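You operate a simulated robot arm through the tools that you are given. There is no shell and no other tool.

The job below is to be done with a simulated robot arm. You get a single attempt, and the scene is never put back.

TASK
Fit the funnel in the narrow-necked bottle and pour in oil to 100 ML.
Fine: from the steel jug, put back; nothing spilt; funnel back on its stand. Set down upright: steel oil jug.
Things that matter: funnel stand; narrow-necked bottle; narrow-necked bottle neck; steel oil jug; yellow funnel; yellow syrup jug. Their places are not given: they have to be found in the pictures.

It is judged by the outcome, as a careful person would: the job done as asked, and still so three seconds after it is handed in. It fails if anything else is knocked over, pushed out of place, dropped, spilled or broken.

THE ROBOT
A 6-joint arm with a two-finger parallel gripper, fixed in place. Base frame: the origin is at the foot of the arm, x ahead of it, y to its left, z up. Units: m, degrees, N and s.
With the tool pointing down near the work surface it reaches from about 0.58 to 0.94 m from the base axis. Its first joint turns from -149.0 to 149.0 degrees. Payload 3.43 kg.
Tool frame: the origin (TCP) lies between the finger pads and is the grasp point; the fingertips stand 0.034 m ahead of it; z points along the fingers, y is the line along which they close. Largest opening 0.128 m; finger width 0.024, thickness 0.012; the body of the gripper, 0.048 by 0.13 m, starts 0.096 m behind the TCP.
Orientation is that of the tool frame in the base frame, as a unit quaternion [x, y, z, w]. With the fingers straight down and closing along the base's y, the tool's x points along the base's -x, its y along +y and its z along -z.

THE INTERFACE
- The arm moves only by the tool move_arm. Its argument "increments" is a list of rows, each an object of numbers (a shift or turn left out is 0, a gripper value left out holds the last): "ax", "ay", "az": the turn, a rotation vector about the tool's x, y, z in degrees; "x", "y", "z": the shift along the tool's x, y, z in m; "fingers": the finger opening in m, from 0 to 0.128. In form: [{"ax": .., "ay": .., "az": .., "x": .., "y": .., "z": .., "fingers": ..}, ...]. A call has 1 to 20 rows; each row is the pose to reach, as a shift and turn from the pose commanded when the call began, along the tool's axes at that moment. Each row takes 0.2 s and may step no farther than 0.05 m and 8.6 degrees from the row before; otherwise, or with a gripper value out of range, the whole call is refused. Where a pose cannot be reached the arm comes as near as it can. A force on the tool above 90 N (or 10 N above the force at the start of the call, whichever is more), or a blocked arm, ends the call early, and 0.2 s more pass. The fingers move at their own pace (about 0.108 m/s each) and stop on an object; they squeeze with about 40 N. The grip force told is the motor's: it shows also when the fingers shut on nothing. Time passes only in rows, and 0.2 s behind the last, so rows that repeat a pose let the fingers close. It gives the time, the measured TCP pose, the force on the tool (base axes), the opening and the grip force at its end, in the units of the frame above (readings bear some noise), with the torque about the TCP (base axes, N m) and any sound that the robot's microphone picked up, and new pictures: "views" is both (left out), scene, wrist or none.
- Cameras (640 x 400 px; columns grow to the right, rows downward): "scene" is fixed at [0.3987, 0.5001, 1.6072]; the picture's right is [-0.99, 0.11, 0.00], its down [0.05, 0.41, -0.91] and it looks along [-0.10, -0.91, -0.41] (base axes); focal length 320 px, centre (320, 200). "wrist" rides on the gripper at [0.076, -0.011, -0.16] in the tool frame; the picture's right is [0.15, 0.99, 0.00], its down [-0.88, 0.13, -0.46] and it looks along [-0.45, 0.07, 0.89] (tool axes); focal length 234 px, centre (320, 200).
- lift_body(by): slides the trunk up (or, below 0, down) by that many m; the arm rides with it, the base frame stays. It gives what a move gives, with no picture.
- probe_pixels(camera, pixels): for up to 12 pixels [column, row] of the newest picture of that camera ("zoom" is the newest enlarged one), the place [x, y, z] in the base frame of the surface seen there, good to about 0.003 m. It takes no simulated time.
- inspect(camera, box): a new picture of the part [left, top, right, bottom] of that camera's present view, enlarged. It takes no simulated time.
- job_done(): hands the job in; it is judged then, once.

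Open the gripper and draw the arm clear of the work before you hand the job in, unless the task says otherwise.

The tools are called after ">>>" as name(argument=value, ...) on one line, values as JSON. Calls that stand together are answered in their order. move_arm: Moves the arm, as the interface text tells. Its arguments: {"type":"object","properties":{"increments":{"type":"array","items":{"type":"object","properties":{"ax":{"type":"number"},"ay":{"type":"number"},"az":{"type":"number"},"x":{"type":"number"},"y":{"type":"number"},"z":{"type":"number"},"fingers":{"type":"number"}}}},"views":{"type":"string","enum":["both","scene","wrist","none"]}},"required":["increments"]} The other tools are called the same way: lift_body (by) slides the trunk up or down; probe_pixels (camera, pixels) gives the place of the surface under pixels of a picture; inspect (camera, box) takes an enlarged picture of a part of a camera's view; job_done () hands the job in.

At the start:

```text
time: 0.0
ee_pos: [0.1889, -0.6594, 1.2927]
orientation: [0.001, 1.0, 0.0, 0.0]
force: [0.0, -0.1, -0.6]
wrist_torque: [-0.02, 0.0, -0.03]
opening: 0.1279
grasp_force: 0.1
trunk travel left (down, up): [-0.698, 0.012]
```

scene: 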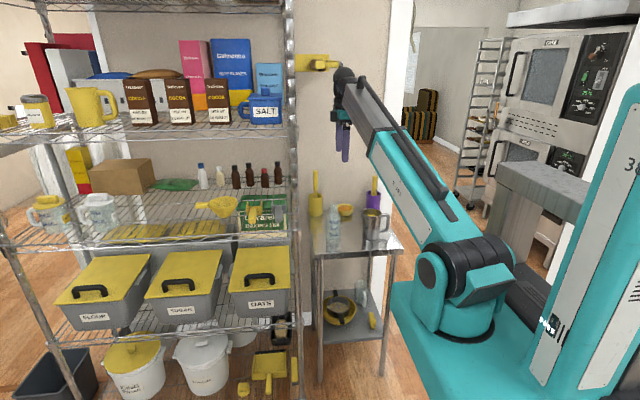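
wrist: 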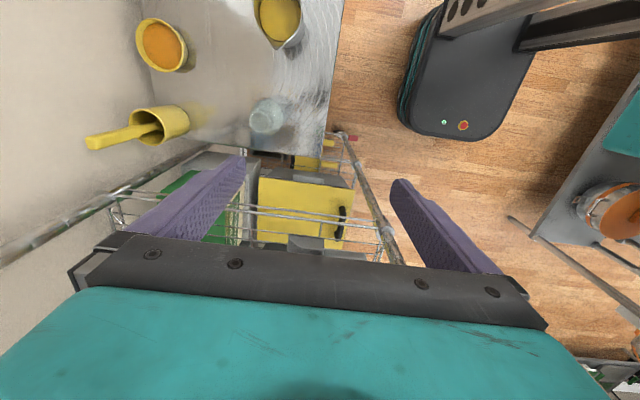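

I start by looking closer at the small steel table (around columns 300-400, rows 170-250) and the shelf with the yellow funnel (around 215,205).

>>> inspect(camera="scene", box=[290, 150, 420, 260])

>>> inspect(camera="scene", box=[180, 150, 310, 260])

>>> inspect(camera="wrist", box=[80, 0, 360, 175])

```text
3.64 times, centred on (355, 205) of scene
```

zoom: 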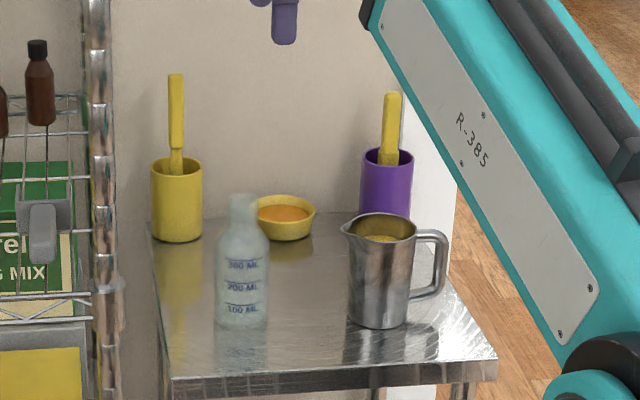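

```text
3.64 times, centred on (245, 205) of scene
```

zoom: 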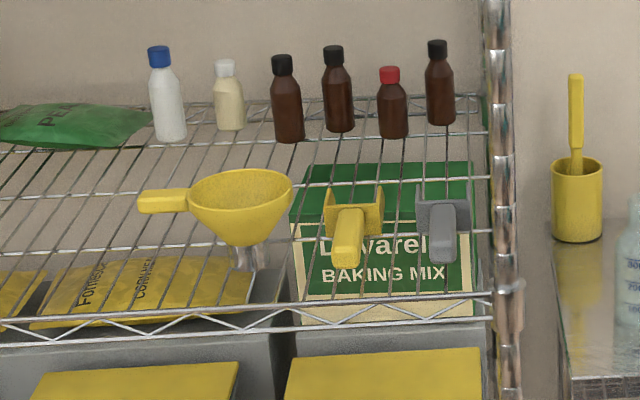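

```text
2.29 times, centred on (220, 88) of wrist
```

zoom: 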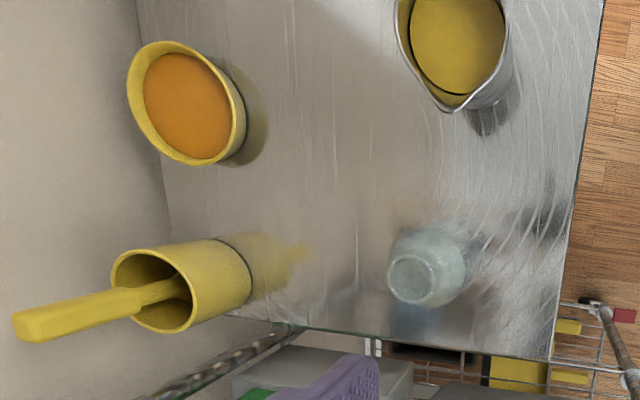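

The jug, bottle and funnel are visible; I probe the zoomed and full images for their 3D places.

>>> probe_pixels(camera="scene", pixels=[[215, 206], [229, 200], [213, 190], [199, 205], [210, 217], [230, 222], [333, 208], [333, 235], [375, 216], [373, 235], [400, 225], [340, 240]])

>>> inspect(camera="scene", box=[195, 180, 265, 224])

```text
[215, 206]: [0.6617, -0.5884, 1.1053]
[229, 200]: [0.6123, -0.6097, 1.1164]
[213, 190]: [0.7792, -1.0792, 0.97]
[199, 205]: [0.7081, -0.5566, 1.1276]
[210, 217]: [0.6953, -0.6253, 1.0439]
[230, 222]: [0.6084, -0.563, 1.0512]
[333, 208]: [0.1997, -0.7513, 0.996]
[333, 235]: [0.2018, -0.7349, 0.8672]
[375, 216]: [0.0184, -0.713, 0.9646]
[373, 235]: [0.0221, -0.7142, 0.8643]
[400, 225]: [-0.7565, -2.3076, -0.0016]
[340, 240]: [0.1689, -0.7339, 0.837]
```

```text
9.09 times, centred on (230, 202) of scene
```

zoom: 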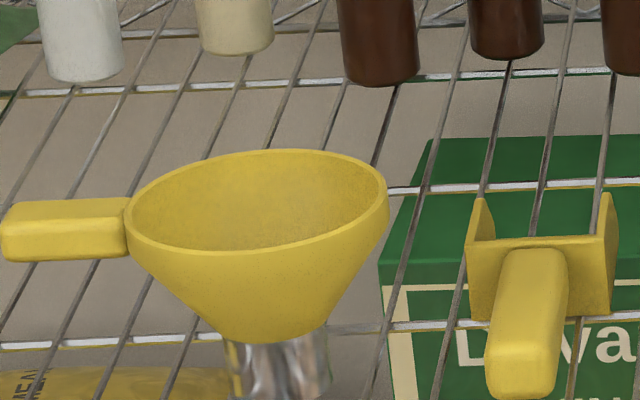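

The funnel sits in a steel tube stand, its handle pointing left in the picture (+x). I probe the enlarged picture for the handle, rim and stand.

>>> probe_pixels(camera="zoom", pixels=[[10, 230], [60, 208], [120, 210], [60, 245], [120, 245], [140, 215], [380, 190], [255, 156], [255, 245], [255, 320], [280, 370], [320, 370]])

>>> inspect(camera="scene", box=[195, 205, 265, 249])

```text
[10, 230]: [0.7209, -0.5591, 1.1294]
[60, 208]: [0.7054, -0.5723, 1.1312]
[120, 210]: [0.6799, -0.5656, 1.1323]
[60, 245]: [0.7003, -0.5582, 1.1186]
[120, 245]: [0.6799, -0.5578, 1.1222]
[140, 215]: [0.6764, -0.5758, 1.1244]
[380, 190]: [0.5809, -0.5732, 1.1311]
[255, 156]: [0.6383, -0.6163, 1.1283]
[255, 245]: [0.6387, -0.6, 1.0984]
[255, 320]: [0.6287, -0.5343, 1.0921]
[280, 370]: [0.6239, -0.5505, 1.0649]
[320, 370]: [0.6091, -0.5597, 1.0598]
```

```text
9.09 times, centred on (230, 227) of scene
```

zoom: 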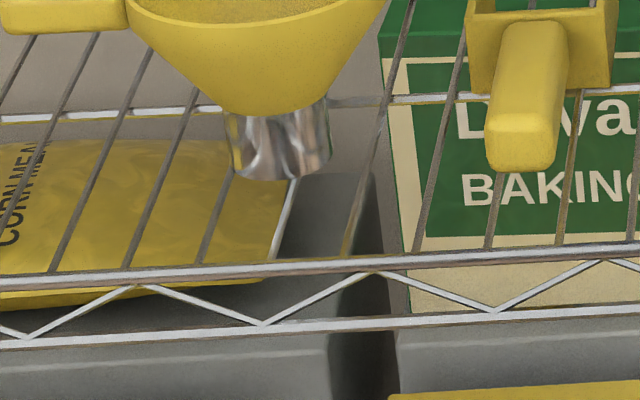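

I probe the stand base, the shelf wires and more handle points.

>>> probe_pixels(camera="zoom", pixels=[[265, 172], [290, 180], [235, 125], [325, 125], [320, 170], [275, 270], [285, 115], [255, 105], [520, 160], [520, 40], [60, 30], [60, 10]])

>>> inspect(camera="scene", box=[320, 185, 400, 255])

```text
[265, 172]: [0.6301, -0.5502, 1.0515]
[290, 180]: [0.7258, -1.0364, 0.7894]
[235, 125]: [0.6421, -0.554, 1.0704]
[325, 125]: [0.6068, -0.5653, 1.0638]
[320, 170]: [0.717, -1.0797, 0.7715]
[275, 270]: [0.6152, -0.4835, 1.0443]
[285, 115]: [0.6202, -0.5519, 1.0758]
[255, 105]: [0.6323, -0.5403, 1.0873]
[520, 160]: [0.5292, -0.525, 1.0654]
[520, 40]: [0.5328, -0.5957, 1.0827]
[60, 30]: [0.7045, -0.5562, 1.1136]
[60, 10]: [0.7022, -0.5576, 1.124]
```

```text
5.71 times, centred on (360, 220) of scene
```

zoom: 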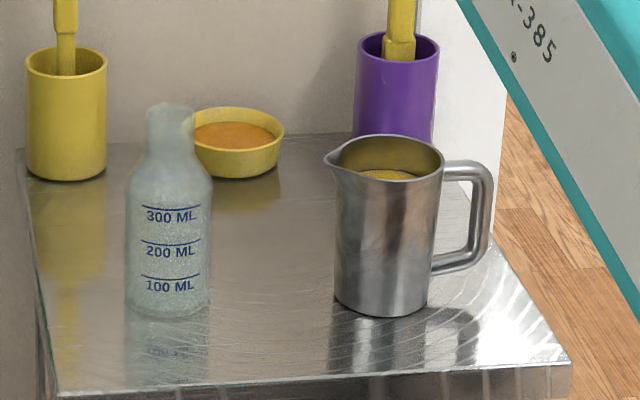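

I probe the bottle (neck, marks, base) and the steel jug (rim, spout, handle, base, oil surface).

>>> probe_pixels(camera="zoom", pixels=[[148, 110], [195, 110], [170, 104], [172, 150], [128, 200], [211, 200], [170, 207], [170, 240], [170, 275], [168, 315], [127, 290], [210, 290]])

>>> probe_pixels(camera="zoom", pixels=[[327, 156], [388, 137], [441, 160], [390, 184], [390, 175], [345, 163], [468, 163], [486, 210], [460, 265], [382, 313], [340, 300], [425, 300]])

```text
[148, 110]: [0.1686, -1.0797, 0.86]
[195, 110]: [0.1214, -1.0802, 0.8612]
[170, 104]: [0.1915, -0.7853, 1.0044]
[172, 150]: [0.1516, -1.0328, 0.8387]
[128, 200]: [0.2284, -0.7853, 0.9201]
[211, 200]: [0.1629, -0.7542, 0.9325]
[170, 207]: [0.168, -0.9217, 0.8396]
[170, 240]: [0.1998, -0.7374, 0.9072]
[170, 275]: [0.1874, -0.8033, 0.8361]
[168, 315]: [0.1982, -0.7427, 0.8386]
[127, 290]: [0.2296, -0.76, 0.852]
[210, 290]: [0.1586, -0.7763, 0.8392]
```

```text
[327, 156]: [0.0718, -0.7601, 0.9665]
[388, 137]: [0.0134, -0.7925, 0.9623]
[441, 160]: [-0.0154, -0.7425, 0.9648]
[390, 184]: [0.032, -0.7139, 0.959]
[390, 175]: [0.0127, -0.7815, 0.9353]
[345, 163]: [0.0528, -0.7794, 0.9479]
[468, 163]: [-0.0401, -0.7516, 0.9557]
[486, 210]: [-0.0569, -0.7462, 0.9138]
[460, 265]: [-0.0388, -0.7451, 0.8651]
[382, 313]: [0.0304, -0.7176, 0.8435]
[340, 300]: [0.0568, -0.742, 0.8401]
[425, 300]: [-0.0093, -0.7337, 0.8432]
```

I check the rack's clearances: upper shelf underside, front edges, the corner post, and the wire shelf around the funnel.

>>> probe_pixels(camera="scene", pixels=[[200, 137], [150, 150], [265, 127], [292, 140], [296, 200], [298, 260], [200, 243], [100, 262], [260, 236], [60, 215], [100, 210], [250, 205]])

>>> inspect(camera="scene", box=[100, 100, 310, 260])

>>> inspect(camera="scene", box=[300, 30, 640, 400])

```text
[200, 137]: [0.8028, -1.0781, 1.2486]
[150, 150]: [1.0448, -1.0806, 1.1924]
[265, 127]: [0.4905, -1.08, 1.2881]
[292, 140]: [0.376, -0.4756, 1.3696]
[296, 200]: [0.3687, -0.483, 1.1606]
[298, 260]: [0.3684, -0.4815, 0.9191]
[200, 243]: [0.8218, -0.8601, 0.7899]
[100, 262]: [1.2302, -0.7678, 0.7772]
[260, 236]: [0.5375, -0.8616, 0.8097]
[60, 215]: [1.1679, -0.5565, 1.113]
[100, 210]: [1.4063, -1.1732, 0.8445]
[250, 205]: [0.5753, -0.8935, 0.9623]
```

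```text
2.50 times, centred on (205, 180) of scene
```

zoom: 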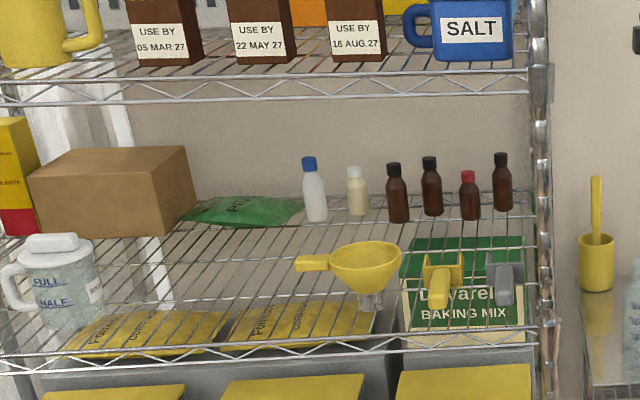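

```text
1.08 times, centred on (470, 215) of scene (not enlarged: the box is as wide or as high as the picture)
```

zoom: 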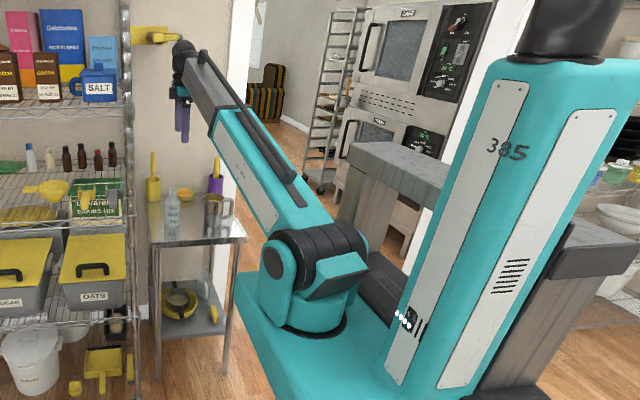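

The rack's front-right post is at (0.37, -0.48), the shelf top at z≈1.045 and the next shelf's lower wire at z≈1.37. I first draw the tool back (+y) so that it can swing past the post toward the rack front.

>>> move_arm(increments=[{"y": 0.05, "x": 0.0}, {"y": 0.1, "x": 0.0}, {"y": 0.15, "x": 0.0}, {"y": 0.2, "x": 0.0}], views="scene")

```text
time: 1.0
ee_pos: [0.1973, -0.49, 1.2352]
orientation: [0.0, 1.0, -0.015, 0.004]
force: [0.7, 0.6, -0.3]
wrist_torque: [-0.04, -0.01, 0.02]
opening: 0.1282
grasp_force: 0.0
out of reach, approached as far as the arm can: row 1, 2, 3, 4
trunk travel left (down, up): [-0.698, 0.012]
```

scene: 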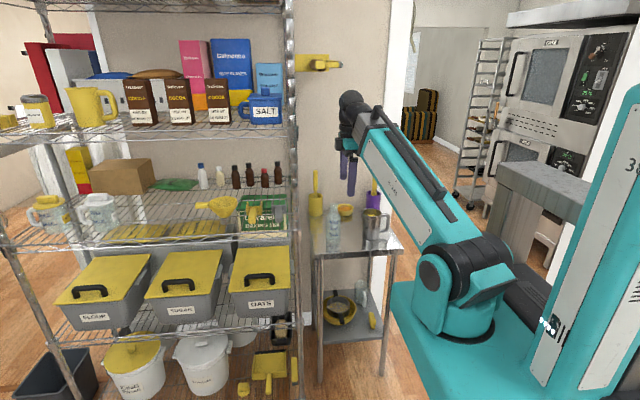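

The arm got to (0.197, -0.49, 1.235). I probe the arm's links to learn its geometry and reach.

>>> probe_pixels(camera="scene", pixels=[[432, 275], [465, 265], [490, 270], [385, 135], [352, 100], [345, 130], [400, 180], [440, 235], [350, 155], [455, 340], [415, 300], [380, 113]])

>>> inspect(camera="scene", box=[320, 80, 540, 360])

```text
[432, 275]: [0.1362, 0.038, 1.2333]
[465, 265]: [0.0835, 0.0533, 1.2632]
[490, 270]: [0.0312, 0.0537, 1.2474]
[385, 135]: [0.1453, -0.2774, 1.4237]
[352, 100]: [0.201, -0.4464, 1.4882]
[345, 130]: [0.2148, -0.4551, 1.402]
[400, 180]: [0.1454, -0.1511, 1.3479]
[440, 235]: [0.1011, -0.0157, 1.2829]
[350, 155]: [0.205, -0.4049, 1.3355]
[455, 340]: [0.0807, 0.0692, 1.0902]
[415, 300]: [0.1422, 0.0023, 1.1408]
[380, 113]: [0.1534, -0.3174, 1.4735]
```

```text
1.43 times, centred on (430, 220) of scene
```

zoom: 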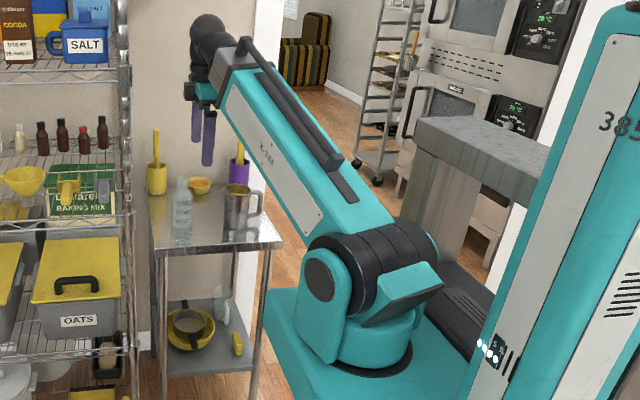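

The arm's shoulder is at about z 1.23; the retraction was limited. I try lowering the tool while retreating to see what radius is reachable.

>>> move_arm(increments=[{"z": 0.05}, {"z": 0.1}, {"z": 0.15}, {"z": 0.15}], views="none")

```text
time: 2.0
ee_pos: [0.1993, -0.4937, 1.0804]
orientation: [0.0, 1.0, -0.001, 0.0]
force: [0.3, 0.1, 0.2]
wrist_torque: [0.01, 0.0, 0.0]
opening: 0.1276
grasp_force: 0.0
trunk travel left (down, up): [-0.698, 0.012]
```

Lowering works from the approached pose. I test retreating more (+y) at this height.

>>> move_arm(increments=[{"y": 0.04}, {"y": 0.08}, {"y": 0.12}], views="none")

```text
time: 2.8
ee_pos: [0.2252, -0.4777, 1.0991]
orientation: [0.0, 1.0, 0.001, 0.0]
force: [0.3, -0.4, 0.3]
wrist_torque: [0.01, -0.01, 0.01]
opening: 0.1281
grasp_force: 0.1
out of reach, approached as far as the arm can: row 1, 2, 3
trunk travel left (down, up): [-0.698, 0.012]
```

The minimum radius with the tool down seems to be ≈0.53 m. I take a look at how the arm is folded now to judge clearance to the rack's post.

>>> inspect(camera="scene", box=[260, 60, 540, 360])

>>> inspect(camera="wrist", box=[0, 0, 640, 400])

```text
1.33 times, centred on (400, 210) of scene
```

zoom: 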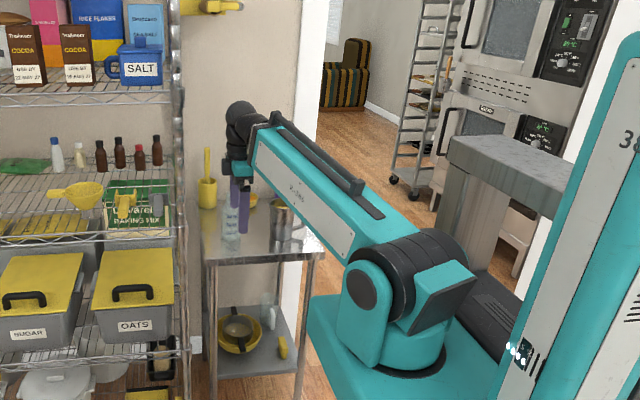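

```text
1.00 times, centred on (320, 200) of wrist (not enlarged: the box is as wide or as high as the picture)
```

zoom: 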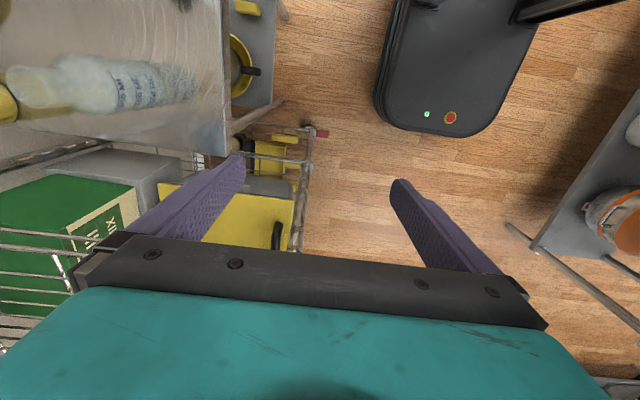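

The arm is a telescoping boom: pulling the wrist lower gives a smaller radius. I check obstacles at lower height: bins' fronts, the table's front edge and the robot's own base plate.

>>> probe_pixels(camera="scene", pixels=[[95, 318], [180, 310], [262, 305], [262, 276], [180, 283], [95, 292], [350, 252], [310, 252], [395, 252], [298, 330], [290, 330], [270, 370]])

>>> probe_pixels(camera="scene", pixels=[[400, 290], [395, 310], [405, 350], [430, 385], [520, 300], [500, 380], [415, 390], [560, 370]])

```text
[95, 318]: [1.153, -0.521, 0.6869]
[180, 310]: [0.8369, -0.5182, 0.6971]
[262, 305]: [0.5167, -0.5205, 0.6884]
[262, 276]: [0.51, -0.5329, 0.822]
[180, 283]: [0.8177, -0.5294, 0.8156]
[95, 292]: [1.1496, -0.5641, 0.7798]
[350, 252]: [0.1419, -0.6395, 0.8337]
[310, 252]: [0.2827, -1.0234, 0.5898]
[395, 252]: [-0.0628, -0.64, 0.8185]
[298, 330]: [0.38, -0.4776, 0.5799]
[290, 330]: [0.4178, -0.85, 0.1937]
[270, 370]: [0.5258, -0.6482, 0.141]
```

```text
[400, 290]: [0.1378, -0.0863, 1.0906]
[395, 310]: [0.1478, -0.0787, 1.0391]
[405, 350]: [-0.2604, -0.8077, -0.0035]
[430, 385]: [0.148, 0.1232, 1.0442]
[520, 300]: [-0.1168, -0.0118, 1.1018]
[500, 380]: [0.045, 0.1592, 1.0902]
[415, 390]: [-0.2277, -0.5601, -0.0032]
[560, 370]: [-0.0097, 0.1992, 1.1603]
```

Bins' fronts stay behind y≈-0.52, the table's front edge is at y≈-0.64. I lower the tool and turn it so its narrow side and the camera face inward, to pass the rack post at (0.37,-0.48) with clearance.

>>> move_arm(increments=[{"z": 0.05, "az": 8.5}, {"z": 0.1, "az": 17}, {"z": 0.15, "az": 25.5}, {"z": 0.2, "az": 34}, {"z": 0.25, "az": 42}, {"z": 0.3, "az": 50}], views="both")

```text
time: 4.2
ee_pos: [0.2263, -0.4806, 0.7985]
orientation: [0.424, 0.906, 0.0, 0.0]
force: [-0.1, -0.8, 0.6]
wrist_torque: [-0.02, -0.02, -0.02]
opening: 0.1282
grasp_force: 0.0
out of reach, approached as far as the arm can: row 1, 2, 3, 4
trunk travel left (down, up): [-0.698, 0.012]
```

scene: 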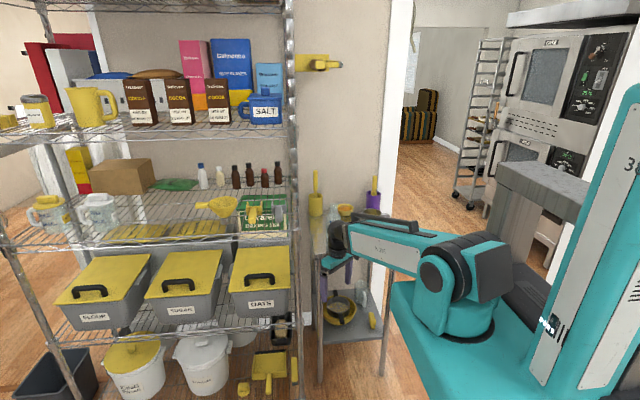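
wrist: 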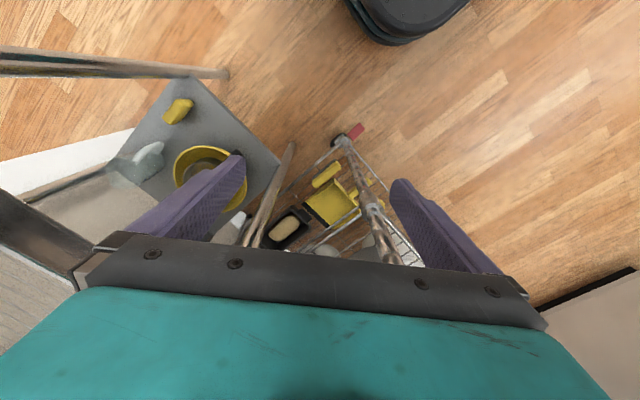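

The tool is turned as wanted. Now I retreat inward along tool +x and see how far the radius shrinks at this height.

>>> move_arm(increments=[{"x": 0.03, "z": 0.03}, {"x": 0.06, "z": 0.06}], views="none")

```text
time: 4.8
ee_pos: [0.1921, -0.4418, 0.7342]
orientation: [0.423, 0.906, 0.001, 0.0]
force: [0.4, 0.0, -0.2]
wrist_torque: [-0.01, 0.02, 0.0]
opening: 0.1277
grasp_force: 0.1
out of reach, approached as far as the arm can: row 2
trunk travel left (down, up): [-0.698, 0.012]
```

Radius is 0.48 m now. I swing around the base along an arc of radius ≈0.49 past the post.

>>> move_arm(increments=[{"x": -0.0174, "y": 0.035}, {"x": -0.0247, "y": 0.0815}, {"x": -0.0276, "y": 0.1284}, {"x": -0.0259, "y": 0.1753}, {"x": -0.0199, "y": 0.2219, "az": -8}, {"x": -0.0093, "y": 0.2677, "az": -16}, {"x": 0.0055, "y": 0.3123, "az": -24}], views="both")

```text
time: 6.4
ee_pos: [0.4408, -0.241, 0.7288]
orientation: [0.225, 0.974, 0.0, -0.002]
force: [0.3, -0.5, 0.0]
wrist_torque: [-0.02, -0.02, 0.02]
opening: 0.128
grasp_force: 0.2
out of reach, approached as far as the arm can: row 4, 5, 6, 7
trunk travel left (down, up): [-0.698, 0.012]
```

scene: 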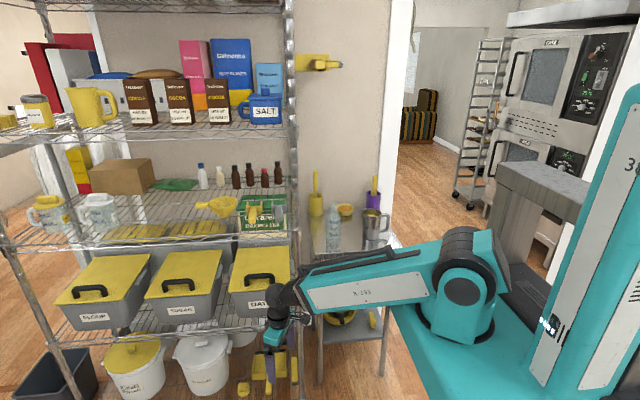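
wrist: 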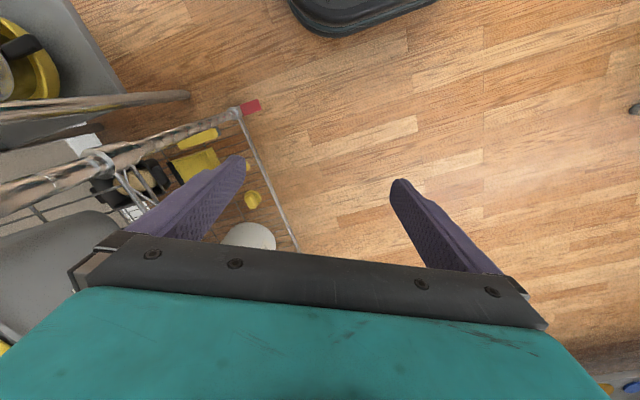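

The post is passed. Now I raise the tool in front of the rack to about (0.60,-0.25,1.05) and turn it square.

>>> move_arm(increments=[{"x": -0.0185, "y": 0.0076, "z": -0.04, "az": -6.5}, {"x": -0.037, "y": 0.0153, "z": -0.08, "az": -13}, {"x": -0.0555, "y": 0.0229, "z": -0.12, "az": -19.5}, {"x": -0.074, "y": 0.0305, "z": -0.16, "az": -26}, {"x": -0.0925, "y": 0.0381, "z": -0.2, "az": -26}, {"x": -0.111, "y": 0.0458, "z": -0.24, "az": -26}, {"x": -0.1295, "y": 0.0534, "z": -0.28, "az": -26}, {"x": -0.148, "y": 0.061, "z": -0.32, "az": -26}], views="none")

```text
time: 8.2
ee_pos: [0.5995, -0.256, 1.0469]
orientation: [0.0, 1.0, 0.0, 0.0]
force: [-0.4, 0.6, 0.1]
wrist_torque: [0.04, -0.03, 0.05]
opening: 0.1279
grasp_force: 0.1
trunk travel left (down, up): [-0.698, 0.012]
```

Now I pitch the tool to horizontal pointing into the rack (-y), fingers closing vertically, ending short of the shelf at about (0.70,-0.38,1.122), with the fingers at 0.06.

>>> move_arm(increments=[{"ax": 8.2, "x": -0.009, "y": -0.011, "z": -0.007, "fingers": 0.06}, {"ax": 16.4, "x": -0.018, "y": -0.022, "z": -0.014}, {"ax": 24.6, "x": -0.027, "y": -0.034, "z": -0.02}, {"ax": 32.8, "x": -0.036, "y": -0.045, "z": -0.027}, {"ax": 41, "x": -0.045, "y": -0.056, "z": -0.034}, {"ax": 49.2, "x": -0.055, "y": -0.068, "z": -0.041}, {"ax": 57.4, "x": -0.064, "y": -0.079, "z": -0.048}, {"ax": 65.6, "x": -0.073, "y": -0.09, "z": -0.055}, {"ax": 73.8, "x": -0.082, "y": -0.101, "z": -0.061}, {"ax": 82, "x": -0.091, "y": -0.113, "z": -0.068}, {"ax": 90, "x": -0.1, "y": -0.124, "z": -0.075}], views="both")

```text
time: 10.6
ee_pos: [0.6986, -0.379, 1.1202]
orientation: [0.0, -0.706, 0.709, -0.001]
force: [0.4, -0.1, 0.5]
wrist_torque: [0.01, 0.01, -0.01]
opening: 0.0599
grasp_force: 0.0
trunk travel left (down, up): [-0.698, 0.012]
```

scene: 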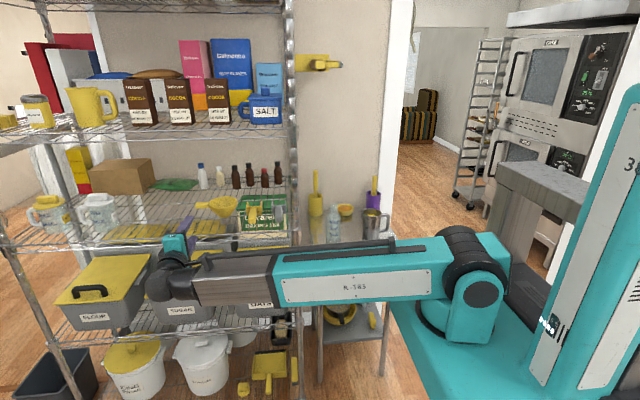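
wrist: 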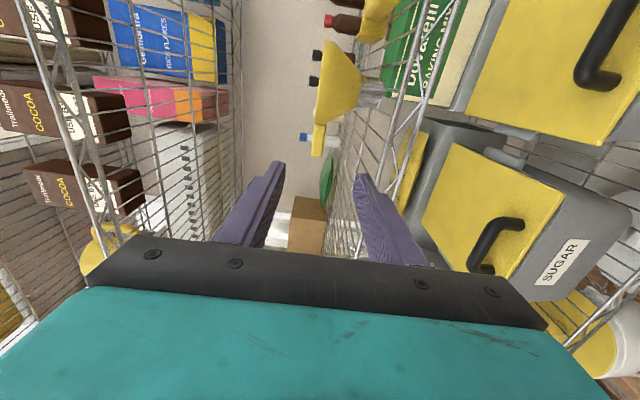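

The wrist view shows the funnel at (340,80) and its handle at about (319,140), between the fingertip columns (280 and 358). I zoom and probe it for exact place.

>>> inspect(camera="wrist", box=[270, 20, 410, 180])

>>> probe_pixels(camera="wrist", pixels=[[319, 152], [319, 145], [319, 135], [321, 126], [313, 140], [325, 140], [317, 128], [325, 128], [345, 60], [322, 45], [322, 120], [375, 88]])

```text
2.50 times, centred on (340, 100) of wrist
```

zoom: 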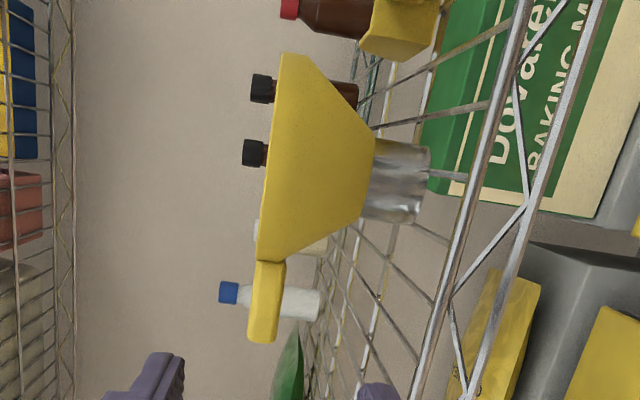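

```text
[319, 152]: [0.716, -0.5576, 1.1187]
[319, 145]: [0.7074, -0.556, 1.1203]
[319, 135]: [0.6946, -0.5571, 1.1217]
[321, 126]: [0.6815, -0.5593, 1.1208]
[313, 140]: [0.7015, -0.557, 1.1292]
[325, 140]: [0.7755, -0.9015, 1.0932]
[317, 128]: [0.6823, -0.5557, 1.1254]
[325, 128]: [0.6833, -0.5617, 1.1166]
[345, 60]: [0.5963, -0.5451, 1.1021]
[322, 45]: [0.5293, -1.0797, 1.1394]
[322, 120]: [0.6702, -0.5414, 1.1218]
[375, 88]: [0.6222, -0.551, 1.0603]
```

Handle: x 0.678–0.718, front face y≈-0.557, z 1.113–1.130, so centre ≈(0.699,-0.567,1.1215). I advance straight in along -y.

>>> move_arm(increments=[{"z": 0.047, "x": -0.001, "y": -0.001}, {"z": 0.094, "x": -0.001, "y": -0.001}, {"z": 0.141, "x": -0.001, "y": -0.001}, {"z": 0.188, "x": -0.001, "y": -0.001}], views="both")

```text
time: 11.6
ee_pos: [0.7019, -0.5681, 1.1232]
orientation: [0.0, 0.707, -0.707, -0.001]
force: [0.6, -1.1, 0.0]
wrist_torque: [0.01, -0.03, 0.02]
opening: 0.0602
grasp_force: 0.0
trunk travel left (down, up): [-0.698, 0.012]
```

scene: 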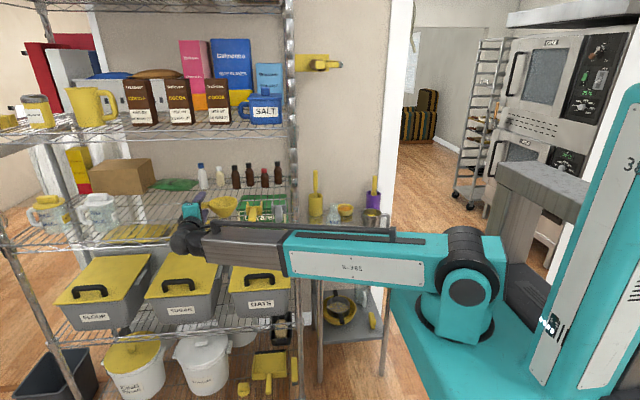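
wrist: 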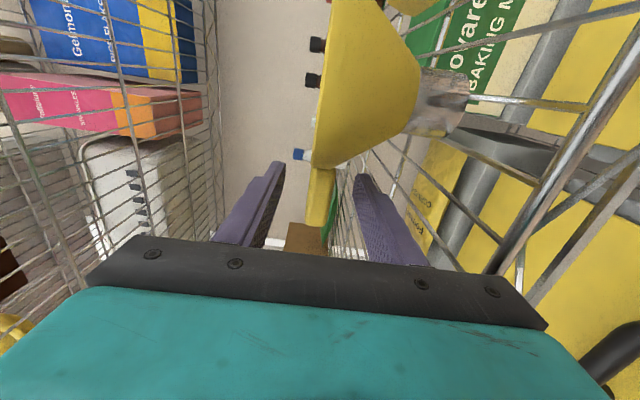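

The handle lies between the fingers (columns 306–336). I close the gripper on it.

>>> move_arm(increments=[{"fingers": 0.03}, {"fingers": 0.0}, {"fingers": 0.0}, {"fingers": 0.0}], views="wrist")

```text
time: 12.6
ee_pos: [0.7007, -0.5671, 1.1233]
orientation: [0.0, 0.707, -0.707, -0.001]
force: [0.0, -0.1, 0.0]
wrist_torque: [-0.03, -0.01, 0.04]
opening: 0.0174
grasp_force: 40.1
trunk travel left (down, up): [-0.698, 0.012]
```

wrist: 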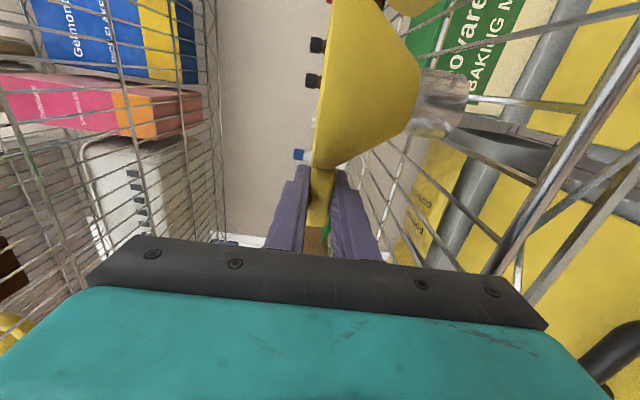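

Grip is firm (0.0174 m, 40 N). I lift the funnel slowly straight up out of the stand, tool -y being up.

>>> move_arm(increments=[{"y": -0.01}, {"y": -0.02}, {"y": -0.035}, {"y": -0.05}, {"y": -0.07}], views="both")

```text
time: 13.8
ee_pos: [0.7021, -0.5678, 1.1917]
orientation: [0.0, 0.707, -0.707, -0.001]
force: [0.6, 0.1, -0.9]
wrist_torque: [0.01, -0.06, 0.01]
opening: 0.0173
grasp_force: 39.6
trunk travel left (down, up): [-0.698, 0.012]
```

scene: 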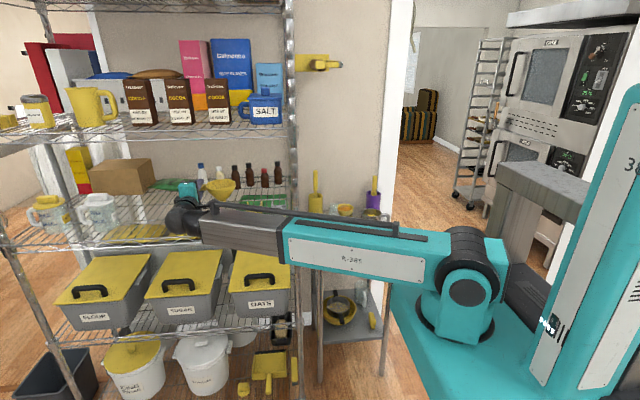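
wrist: 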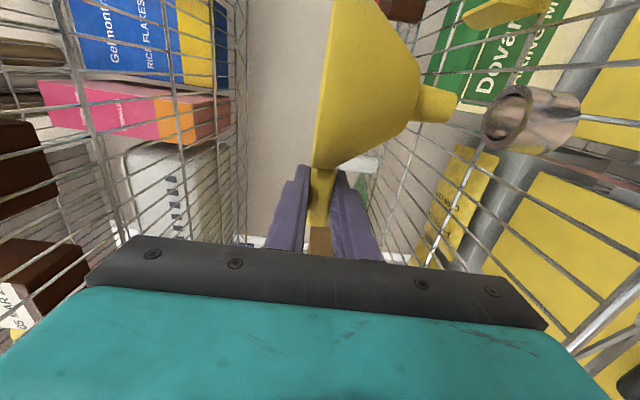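

The funnel has come out cleanly; its stem tip is near (448,103) and the stand's open mouth near (508,113). I zoom in and probe the stem and stand.

>>> inspect(camera="wrist", box=[300, 0, 600, 190])

>>> probe_pixels(camera="wrist", pixels=[[450, 103], [446, 90], [446, 117], [422, 95], [422, 110], [415, 100], [488, 113], [510, 90], [505, 145], [522, 125], [545, 120], [314, 165]])

```text
2.11 times, centred on (450, 95) of wrist
```

zoom: 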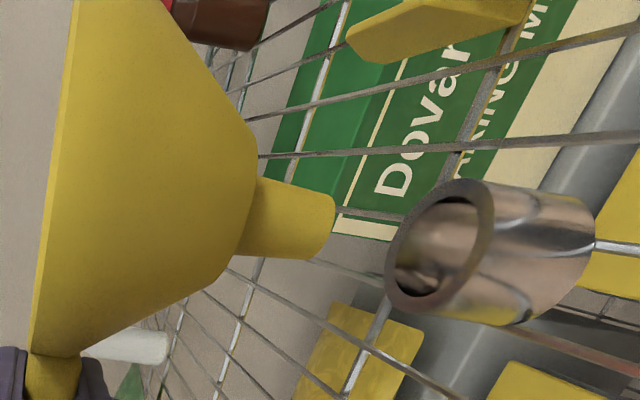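

```text
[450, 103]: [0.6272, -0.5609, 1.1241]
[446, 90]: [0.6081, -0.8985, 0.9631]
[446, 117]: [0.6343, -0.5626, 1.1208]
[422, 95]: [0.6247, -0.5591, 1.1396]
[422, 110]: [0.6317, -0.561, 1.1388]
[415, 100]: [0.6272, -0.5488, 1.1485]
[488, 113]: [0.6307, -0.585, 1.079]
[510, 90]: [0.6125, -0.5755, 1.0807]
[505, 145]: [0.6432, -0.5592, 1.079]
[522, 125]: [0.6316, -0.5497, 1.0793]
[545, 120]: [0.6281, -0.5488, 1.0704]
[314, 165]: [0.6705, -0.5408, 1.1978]
```

The stem is ~17 mm wide and ~27 mm long, its axis 0.075 m from the TCP toward -x; the stand's mouth is at (0.6265,-0.567,1.080). I now withdraw straight out (+y) from the shelf.

>>> move_arm(increments=[{"z": -0.047}, {"z": -0.094}, {"z": -0.141}, {"z": -0.188}], views="none")

>>> inspect(camera="scene", box=[150, 130, 310, 260])

```text
time: 14.8
ee_pos: [0.6998, -0.3777, 1.1924]
orientation: [0.0, -0.707, 0.707, -0.001]
force: [-0.2, 0.6, -1.6]
wrist_torque: [-0.01, -0.07, 0.03]
opening: 0.0173
grasp_force: 39.9
trunk travel left (down, up): [-0.698, 0.012]
```

```text
3.08 times, centred on (230, 195) of scene
```

zoom: 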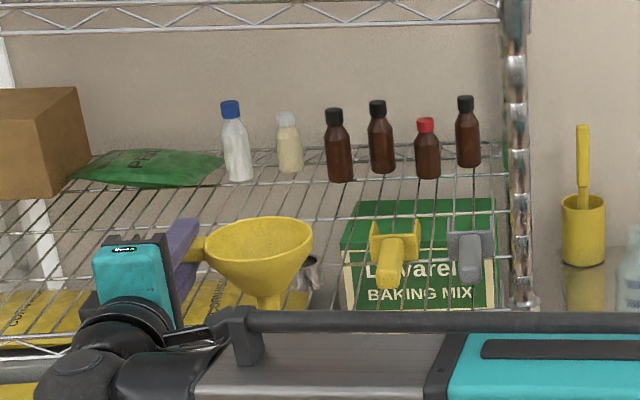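

Clear of the shelf. I pitch the tool back down while moving to about (0.60,-0.256,1.047), reversing the way I came.

>>> move_arm(increments=[{"ax": -8.2, "x": 0.009, "y": 0.013, "z": -0.011}, {"ax": -16.4, "x": 0.018, "y": 0.026, "z": -0.022}, {"ax": -24.6, "x": 0.027, "y": 0.04, "z": -0.033}, {"ax": -32.8, "x": 0.036, "y": 0.053, "z": -0.044}, {"ax": -41, "x": 0.045, "y": 0.066, "z": -0.055}, {"ax": -49.2, "x": 0.055, "y": 0.079, "z": -0.067}, {"ax": -57.4, "x": 0.064, "y": 0.092, "z": -0.078}, {"ax": -65.6, "x": 0.073, "y": 0.105, "z": -0.089}, {"ax": -73.8, "x": 0.082, "y": 0.119, "z": -0.1}, {"ax": -82, "x": 0.091, "y": 0.132, "z": -0.111}, {"ax": -90, "x": 0.1, "y": 0.145, "z": -0.122}], views="both")

```text
time: 17.2
ee_pos: [0.6011, -0.2582, 1.0462]
orientation: [0.001, 1.0, 0.0, 0.001]
force: [-0.4, 0.2, -0.5]
wrist_torque: [0.0, -0.04, 0.01]
opening: 0.0175
grasp_force: 39.2
trunk travel left (down, up): [-0.698, 0.012]
```

scene: 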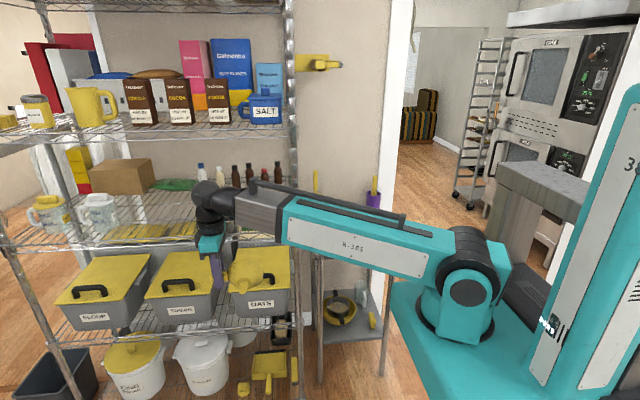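
wrist: 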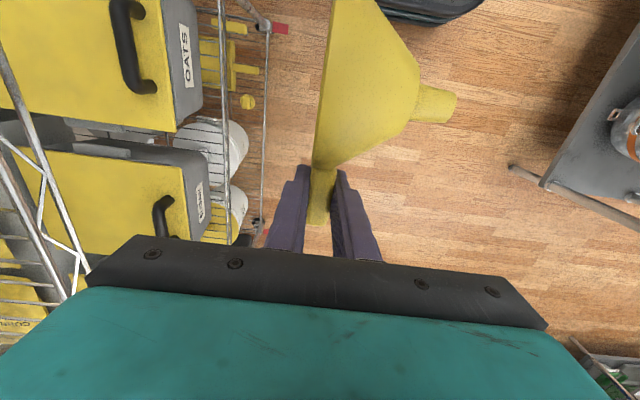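

Next I go down and inward to about (0.44,-0.24,0.73), turning the tool gradually.

>>> move_arm(increments=[{"x": 0.02, "y": 0.002, "z": 0.0396, "az": 3.25}, {"x": 0.04, "y": 0.004, "z": 0.0792, "az": 6.5}, {"x": 0.06, "y": 0.006, "z": 0.1188, "az": 9.75}, {"x": 0.08, "y": 0.008, "z": 0.1584, "az": 13}, {"x": 0.1, "y": 0.01, "z": 0.198, "az": 16.25}, {"x": 0.12, "y": 0.012, "z": 0.2376, "az": 19.5}, {"x": 0.14, "y": 0.014, "z": 0.2772, "az": 22.75}, {"x": 0.158, "y": 0.016, "z": 0.317, "az": 26}], views="none")

```text
time: 19.0
ee_pos: [0.4436, -0.241, 0.7301]
orientation: [0.227, 0.974, 0.001, -0.001]
force: [0.6, 0.0, -1.3]
wrist_torque: [-0.06, -0.01, 0.03]
opening: 0.0175
grasp_force: 39.5
out of reach, approached as far as the arm can: row 7
trunk travel left (down, up): [-0.698, 0.012]
```

I swing back past the post along the arc (radius ≈0.497), the funnel kept on the inner side.

>>> move_arm(increments=[{"x": 0.012, "y": -0.0472, "az": 8}, {"x": 0.0207, "y": -0.0939, "az": 16}, {"x": 0.0339, "y": -0.1398, "az": 24}, {"x": 0.0514, "y": -0.1842, "az": 24}, {"x": 0.073, "y": -0.2266, "az": 24}, {"x": 0.0987, "y": -0.2669, "az": 24}, {"x": 0.1225, "y": -0.2978, "az": 24}], views="both")

```text
time: 20.6
ee_pos: [0.2036, -0.4569, 0.7304]
orientation: [0.423, 0.906, 0.0, 0.0]
force: [-0.1, 0.8, -1.8]
wrist_torque: [-0.05, -0.05, 0.03]
opening: 0.0173
grasp_force: 40.4
out of reach, approached as far as the arm can: row 1
trunk travel left (down, up): [-0.698, 0.012]
```

scene: 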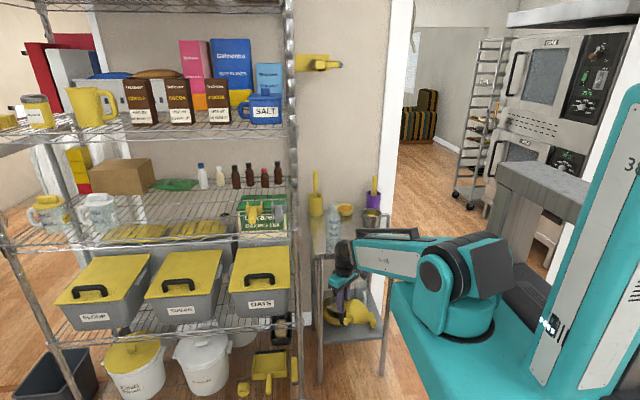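
wrist: 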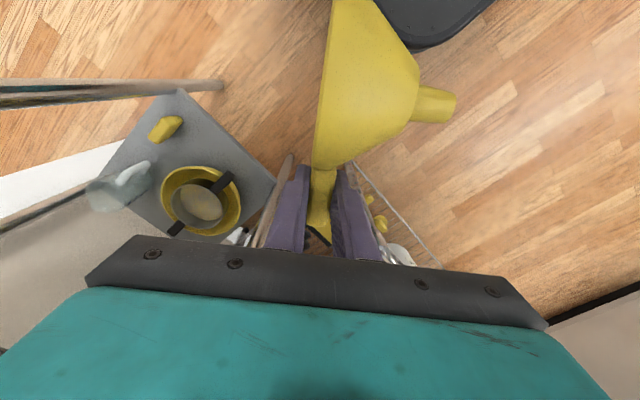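

Past the post. Now I raise the tool to about (0.24,-0.50,1.13) and turn it square again.

>>> move_arm(increments=[{"x": -0.008, "z": -0.04, "az": -5}, {"x": -0.016, "z": -0.08, "az": -10}, {"x": -0.024, "z": -0.12, "az": -15}, {"x": -0.032, "z": -0.16, "az": -20}, {"x": -0.04, "z": -0.2, "az": -25}, {"x": -0.048, "z": -0.24, "az": -30}, {"x": -0.052, "z": -0.28, "az": -35}, {"x": -0.056, "z": -0.32, "az": -40}, {"x": -0.056, "z": -0.36, "az": -45}, {"x": -0.056, "z": -0.4, "az": -50}], views="none")

```text
time: 22.8
ee_pos: [0.2378, -0.4983, 1.1319]
orientation: [-0.001, 1.0, 0.001, -0.001]
force: [0.2, -0.7, -1.1]
wrist_torque: [-0.02, -0.05, 0.01]
opening: 0.0176
grasp_force: 39.3
out of reach, approached as far as the arm can: row 3, 4, 5
trunk travel left (down, up): [-0.698, 0.012]
```

Now I pitch the tool up to horizontal so the funnel stands upright, arriving at about (0.27,-0.72,1.19) — stem tip well over the bottle top (z≈1.0).

>>> move_arm(increments=[{"ax": 8.2, "x": -0.0029, "y": -0.0321, "z": 0.0133}, {"ax": 16.4, "x": -0.0058, "y": -0.0635, "z": 0.0219}, {"ax": 24.6, "x": -0.0087, "y": -0.0936, "z": 0.026}, {"ax": 32.8, "x": -0.0116, "y": -0.1217, "z": 0.0259}, {"ax": 41, "x": -0.0145, "y": -0.1473, "z": 0.0218}, {"ax": 49.2, "x": -0.0175, "y": -0.1697, "z": 0.0141}, {"ax": 57.4, "x": -0.0204, "y": -0.1887, "z": 0.0034}, {"ax": 65.6, "x": -0.0233, "y": -0.2037, "z": -0.0099}, {"ax": 73.8, "x": -0.0262, "y": -0.2144, "z": -0.0251}, {"ax": 82, "x": -0.0291, "y": -0.2205, "z": -0.0416}, {"ax": 90, "x": -0.032, "y": -0.222, "z": -0.058}], views="both")

```text
time: 25.2
ee_pos: [0.2719, -0.7197, 1.1872]
orientation: [0.0, 0.707, -0.707, 0.001]
force: [0.7, -0.5, -2.2]
wrist_torque: [0.0, -0.06, 0.04]
opening: 0.0174
grasp_force: 40.5
trunk travel left (down, up): [-0.698, 0.012]
```

scene: 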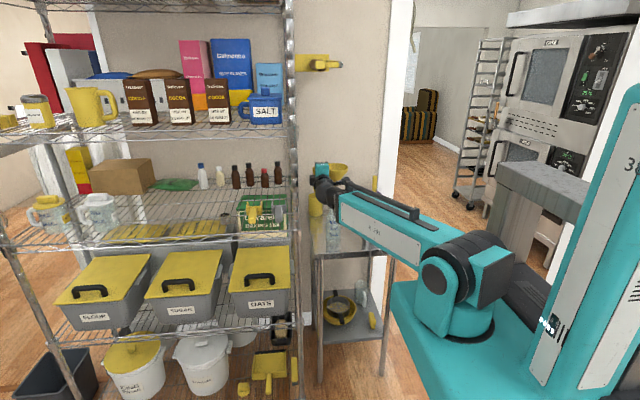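
wrist: 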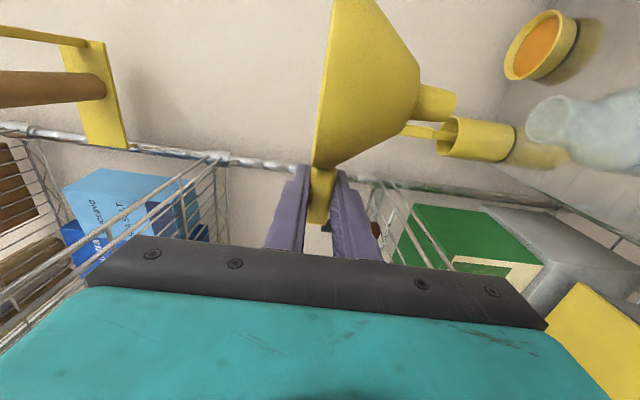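

The bottle's neck shows at about (550,120) of the wrist picture. I zoom in and probe its rim.

>>> inspect(camera="wrist", box=[400, 50, 640, 200])

>>> inspect(camera="scene", box=[300, 150, 400, 260])

```text
2.67 times, centred on (520, 125) of wrist
```

zoom: 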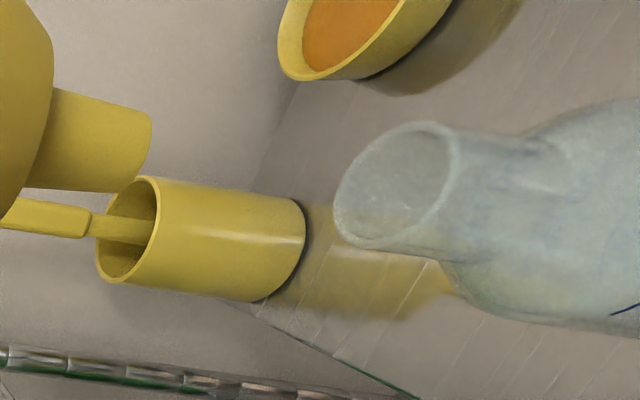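

```text
3.64 times, centred on (350, 205) of scene
```

zoom: 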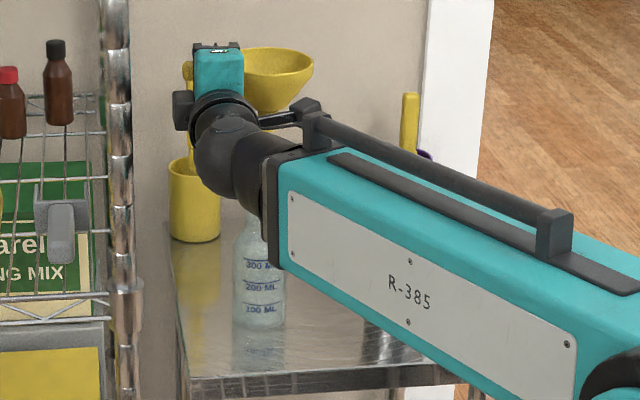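

I probe rim points of the neck in the wrist picture.

>>> probe_pixels(camera="wrist", pixels=[[559.4, 96.5], [537, 142], [526, 130], [529.5, 114], [571, 110], [565, 128.5], [546, 101.5], [570, 102], [555, 140], [580, 120], [600, 130], [610, 115]])

```text
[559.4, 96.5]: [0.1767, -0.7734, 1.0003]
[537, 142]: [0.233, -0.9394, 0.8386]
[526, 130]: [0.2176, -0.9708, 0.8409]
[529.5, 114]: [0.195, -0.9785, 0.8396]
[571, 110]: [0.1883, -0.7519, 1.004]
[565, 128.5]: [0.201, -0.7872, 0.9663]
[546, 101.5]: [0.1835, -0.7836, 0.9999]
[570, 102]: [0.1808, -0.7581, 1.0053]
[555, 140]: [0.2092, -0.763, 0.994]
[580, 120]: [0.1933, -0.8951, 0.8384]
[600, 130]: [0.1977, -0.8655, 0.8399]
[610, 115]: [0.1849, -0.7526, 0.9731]
```

The neck's rim circle fits centre ≈(0.1955,-0.767), radius ≈0.018, top z≈1.004; the stem's axis is now at ≈(0.197,-0.718). I move over the neck and lower until the stem tip is ~2 cm above the rim.

>>> move_arm(increments=[{"x": 0.0015, "z": 0.025}, {"x": 0.0015, "z": 0.0485}, {"x": 0.0015, "z": 0.0485, "y": 0.04}, {"x": 0.0015, "z": 0.0485, "y": 0.08}, {"x": 0.0015, "z": 0.0485, "y": 0.095}, {"x": 0.0015, "z": 0.0485, "y": 0.095}], views="both")

>>> inspect(camera="wrist", box=[380, 0, 640, 200])

>>> inspect(camera="scene", box=[300, 160, 400, 250])

```text
time: 26.6
ee_pos: [0.2705, -0.7695, 1.0923]
orientation: [0.001, 0.707, -0.707, 0.0]
force: [0.7, 0.3, -1.0]
wrist_torque: [-0.01, -0.09, 0.02]
opening: 0.0175
grasp_force: 39.9
trunk travel left (down, up): [-0.698, 0.012]
```

scene: 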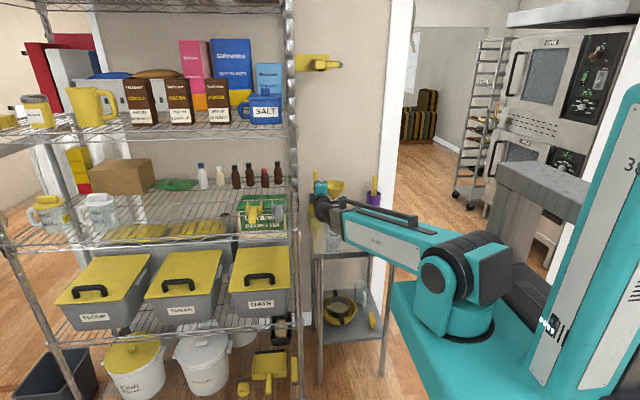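
wrist: 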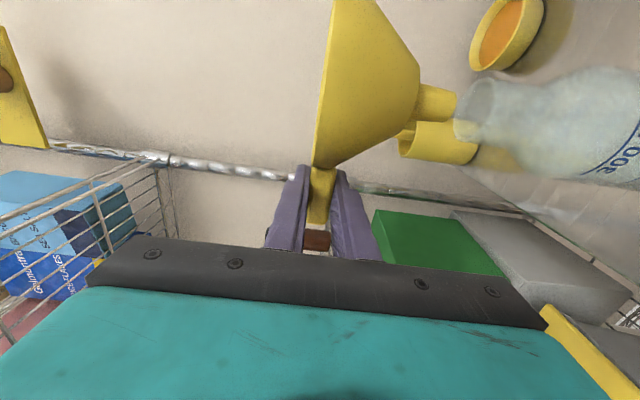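

```text
2.00 times, centred on (510, 100) of wrist
```

zoom: 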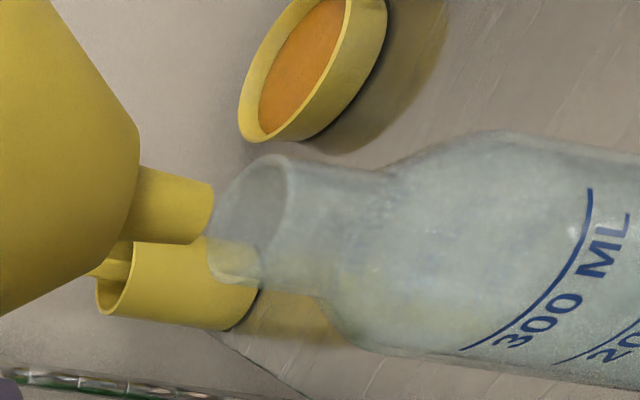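

```text
4.44 times, centred on (350, 205) of scene
```

zoom: 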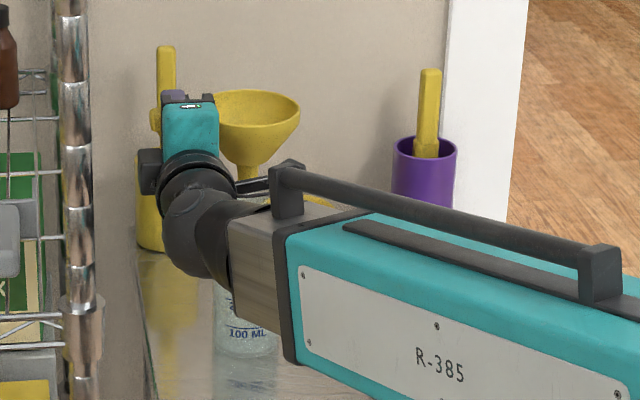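

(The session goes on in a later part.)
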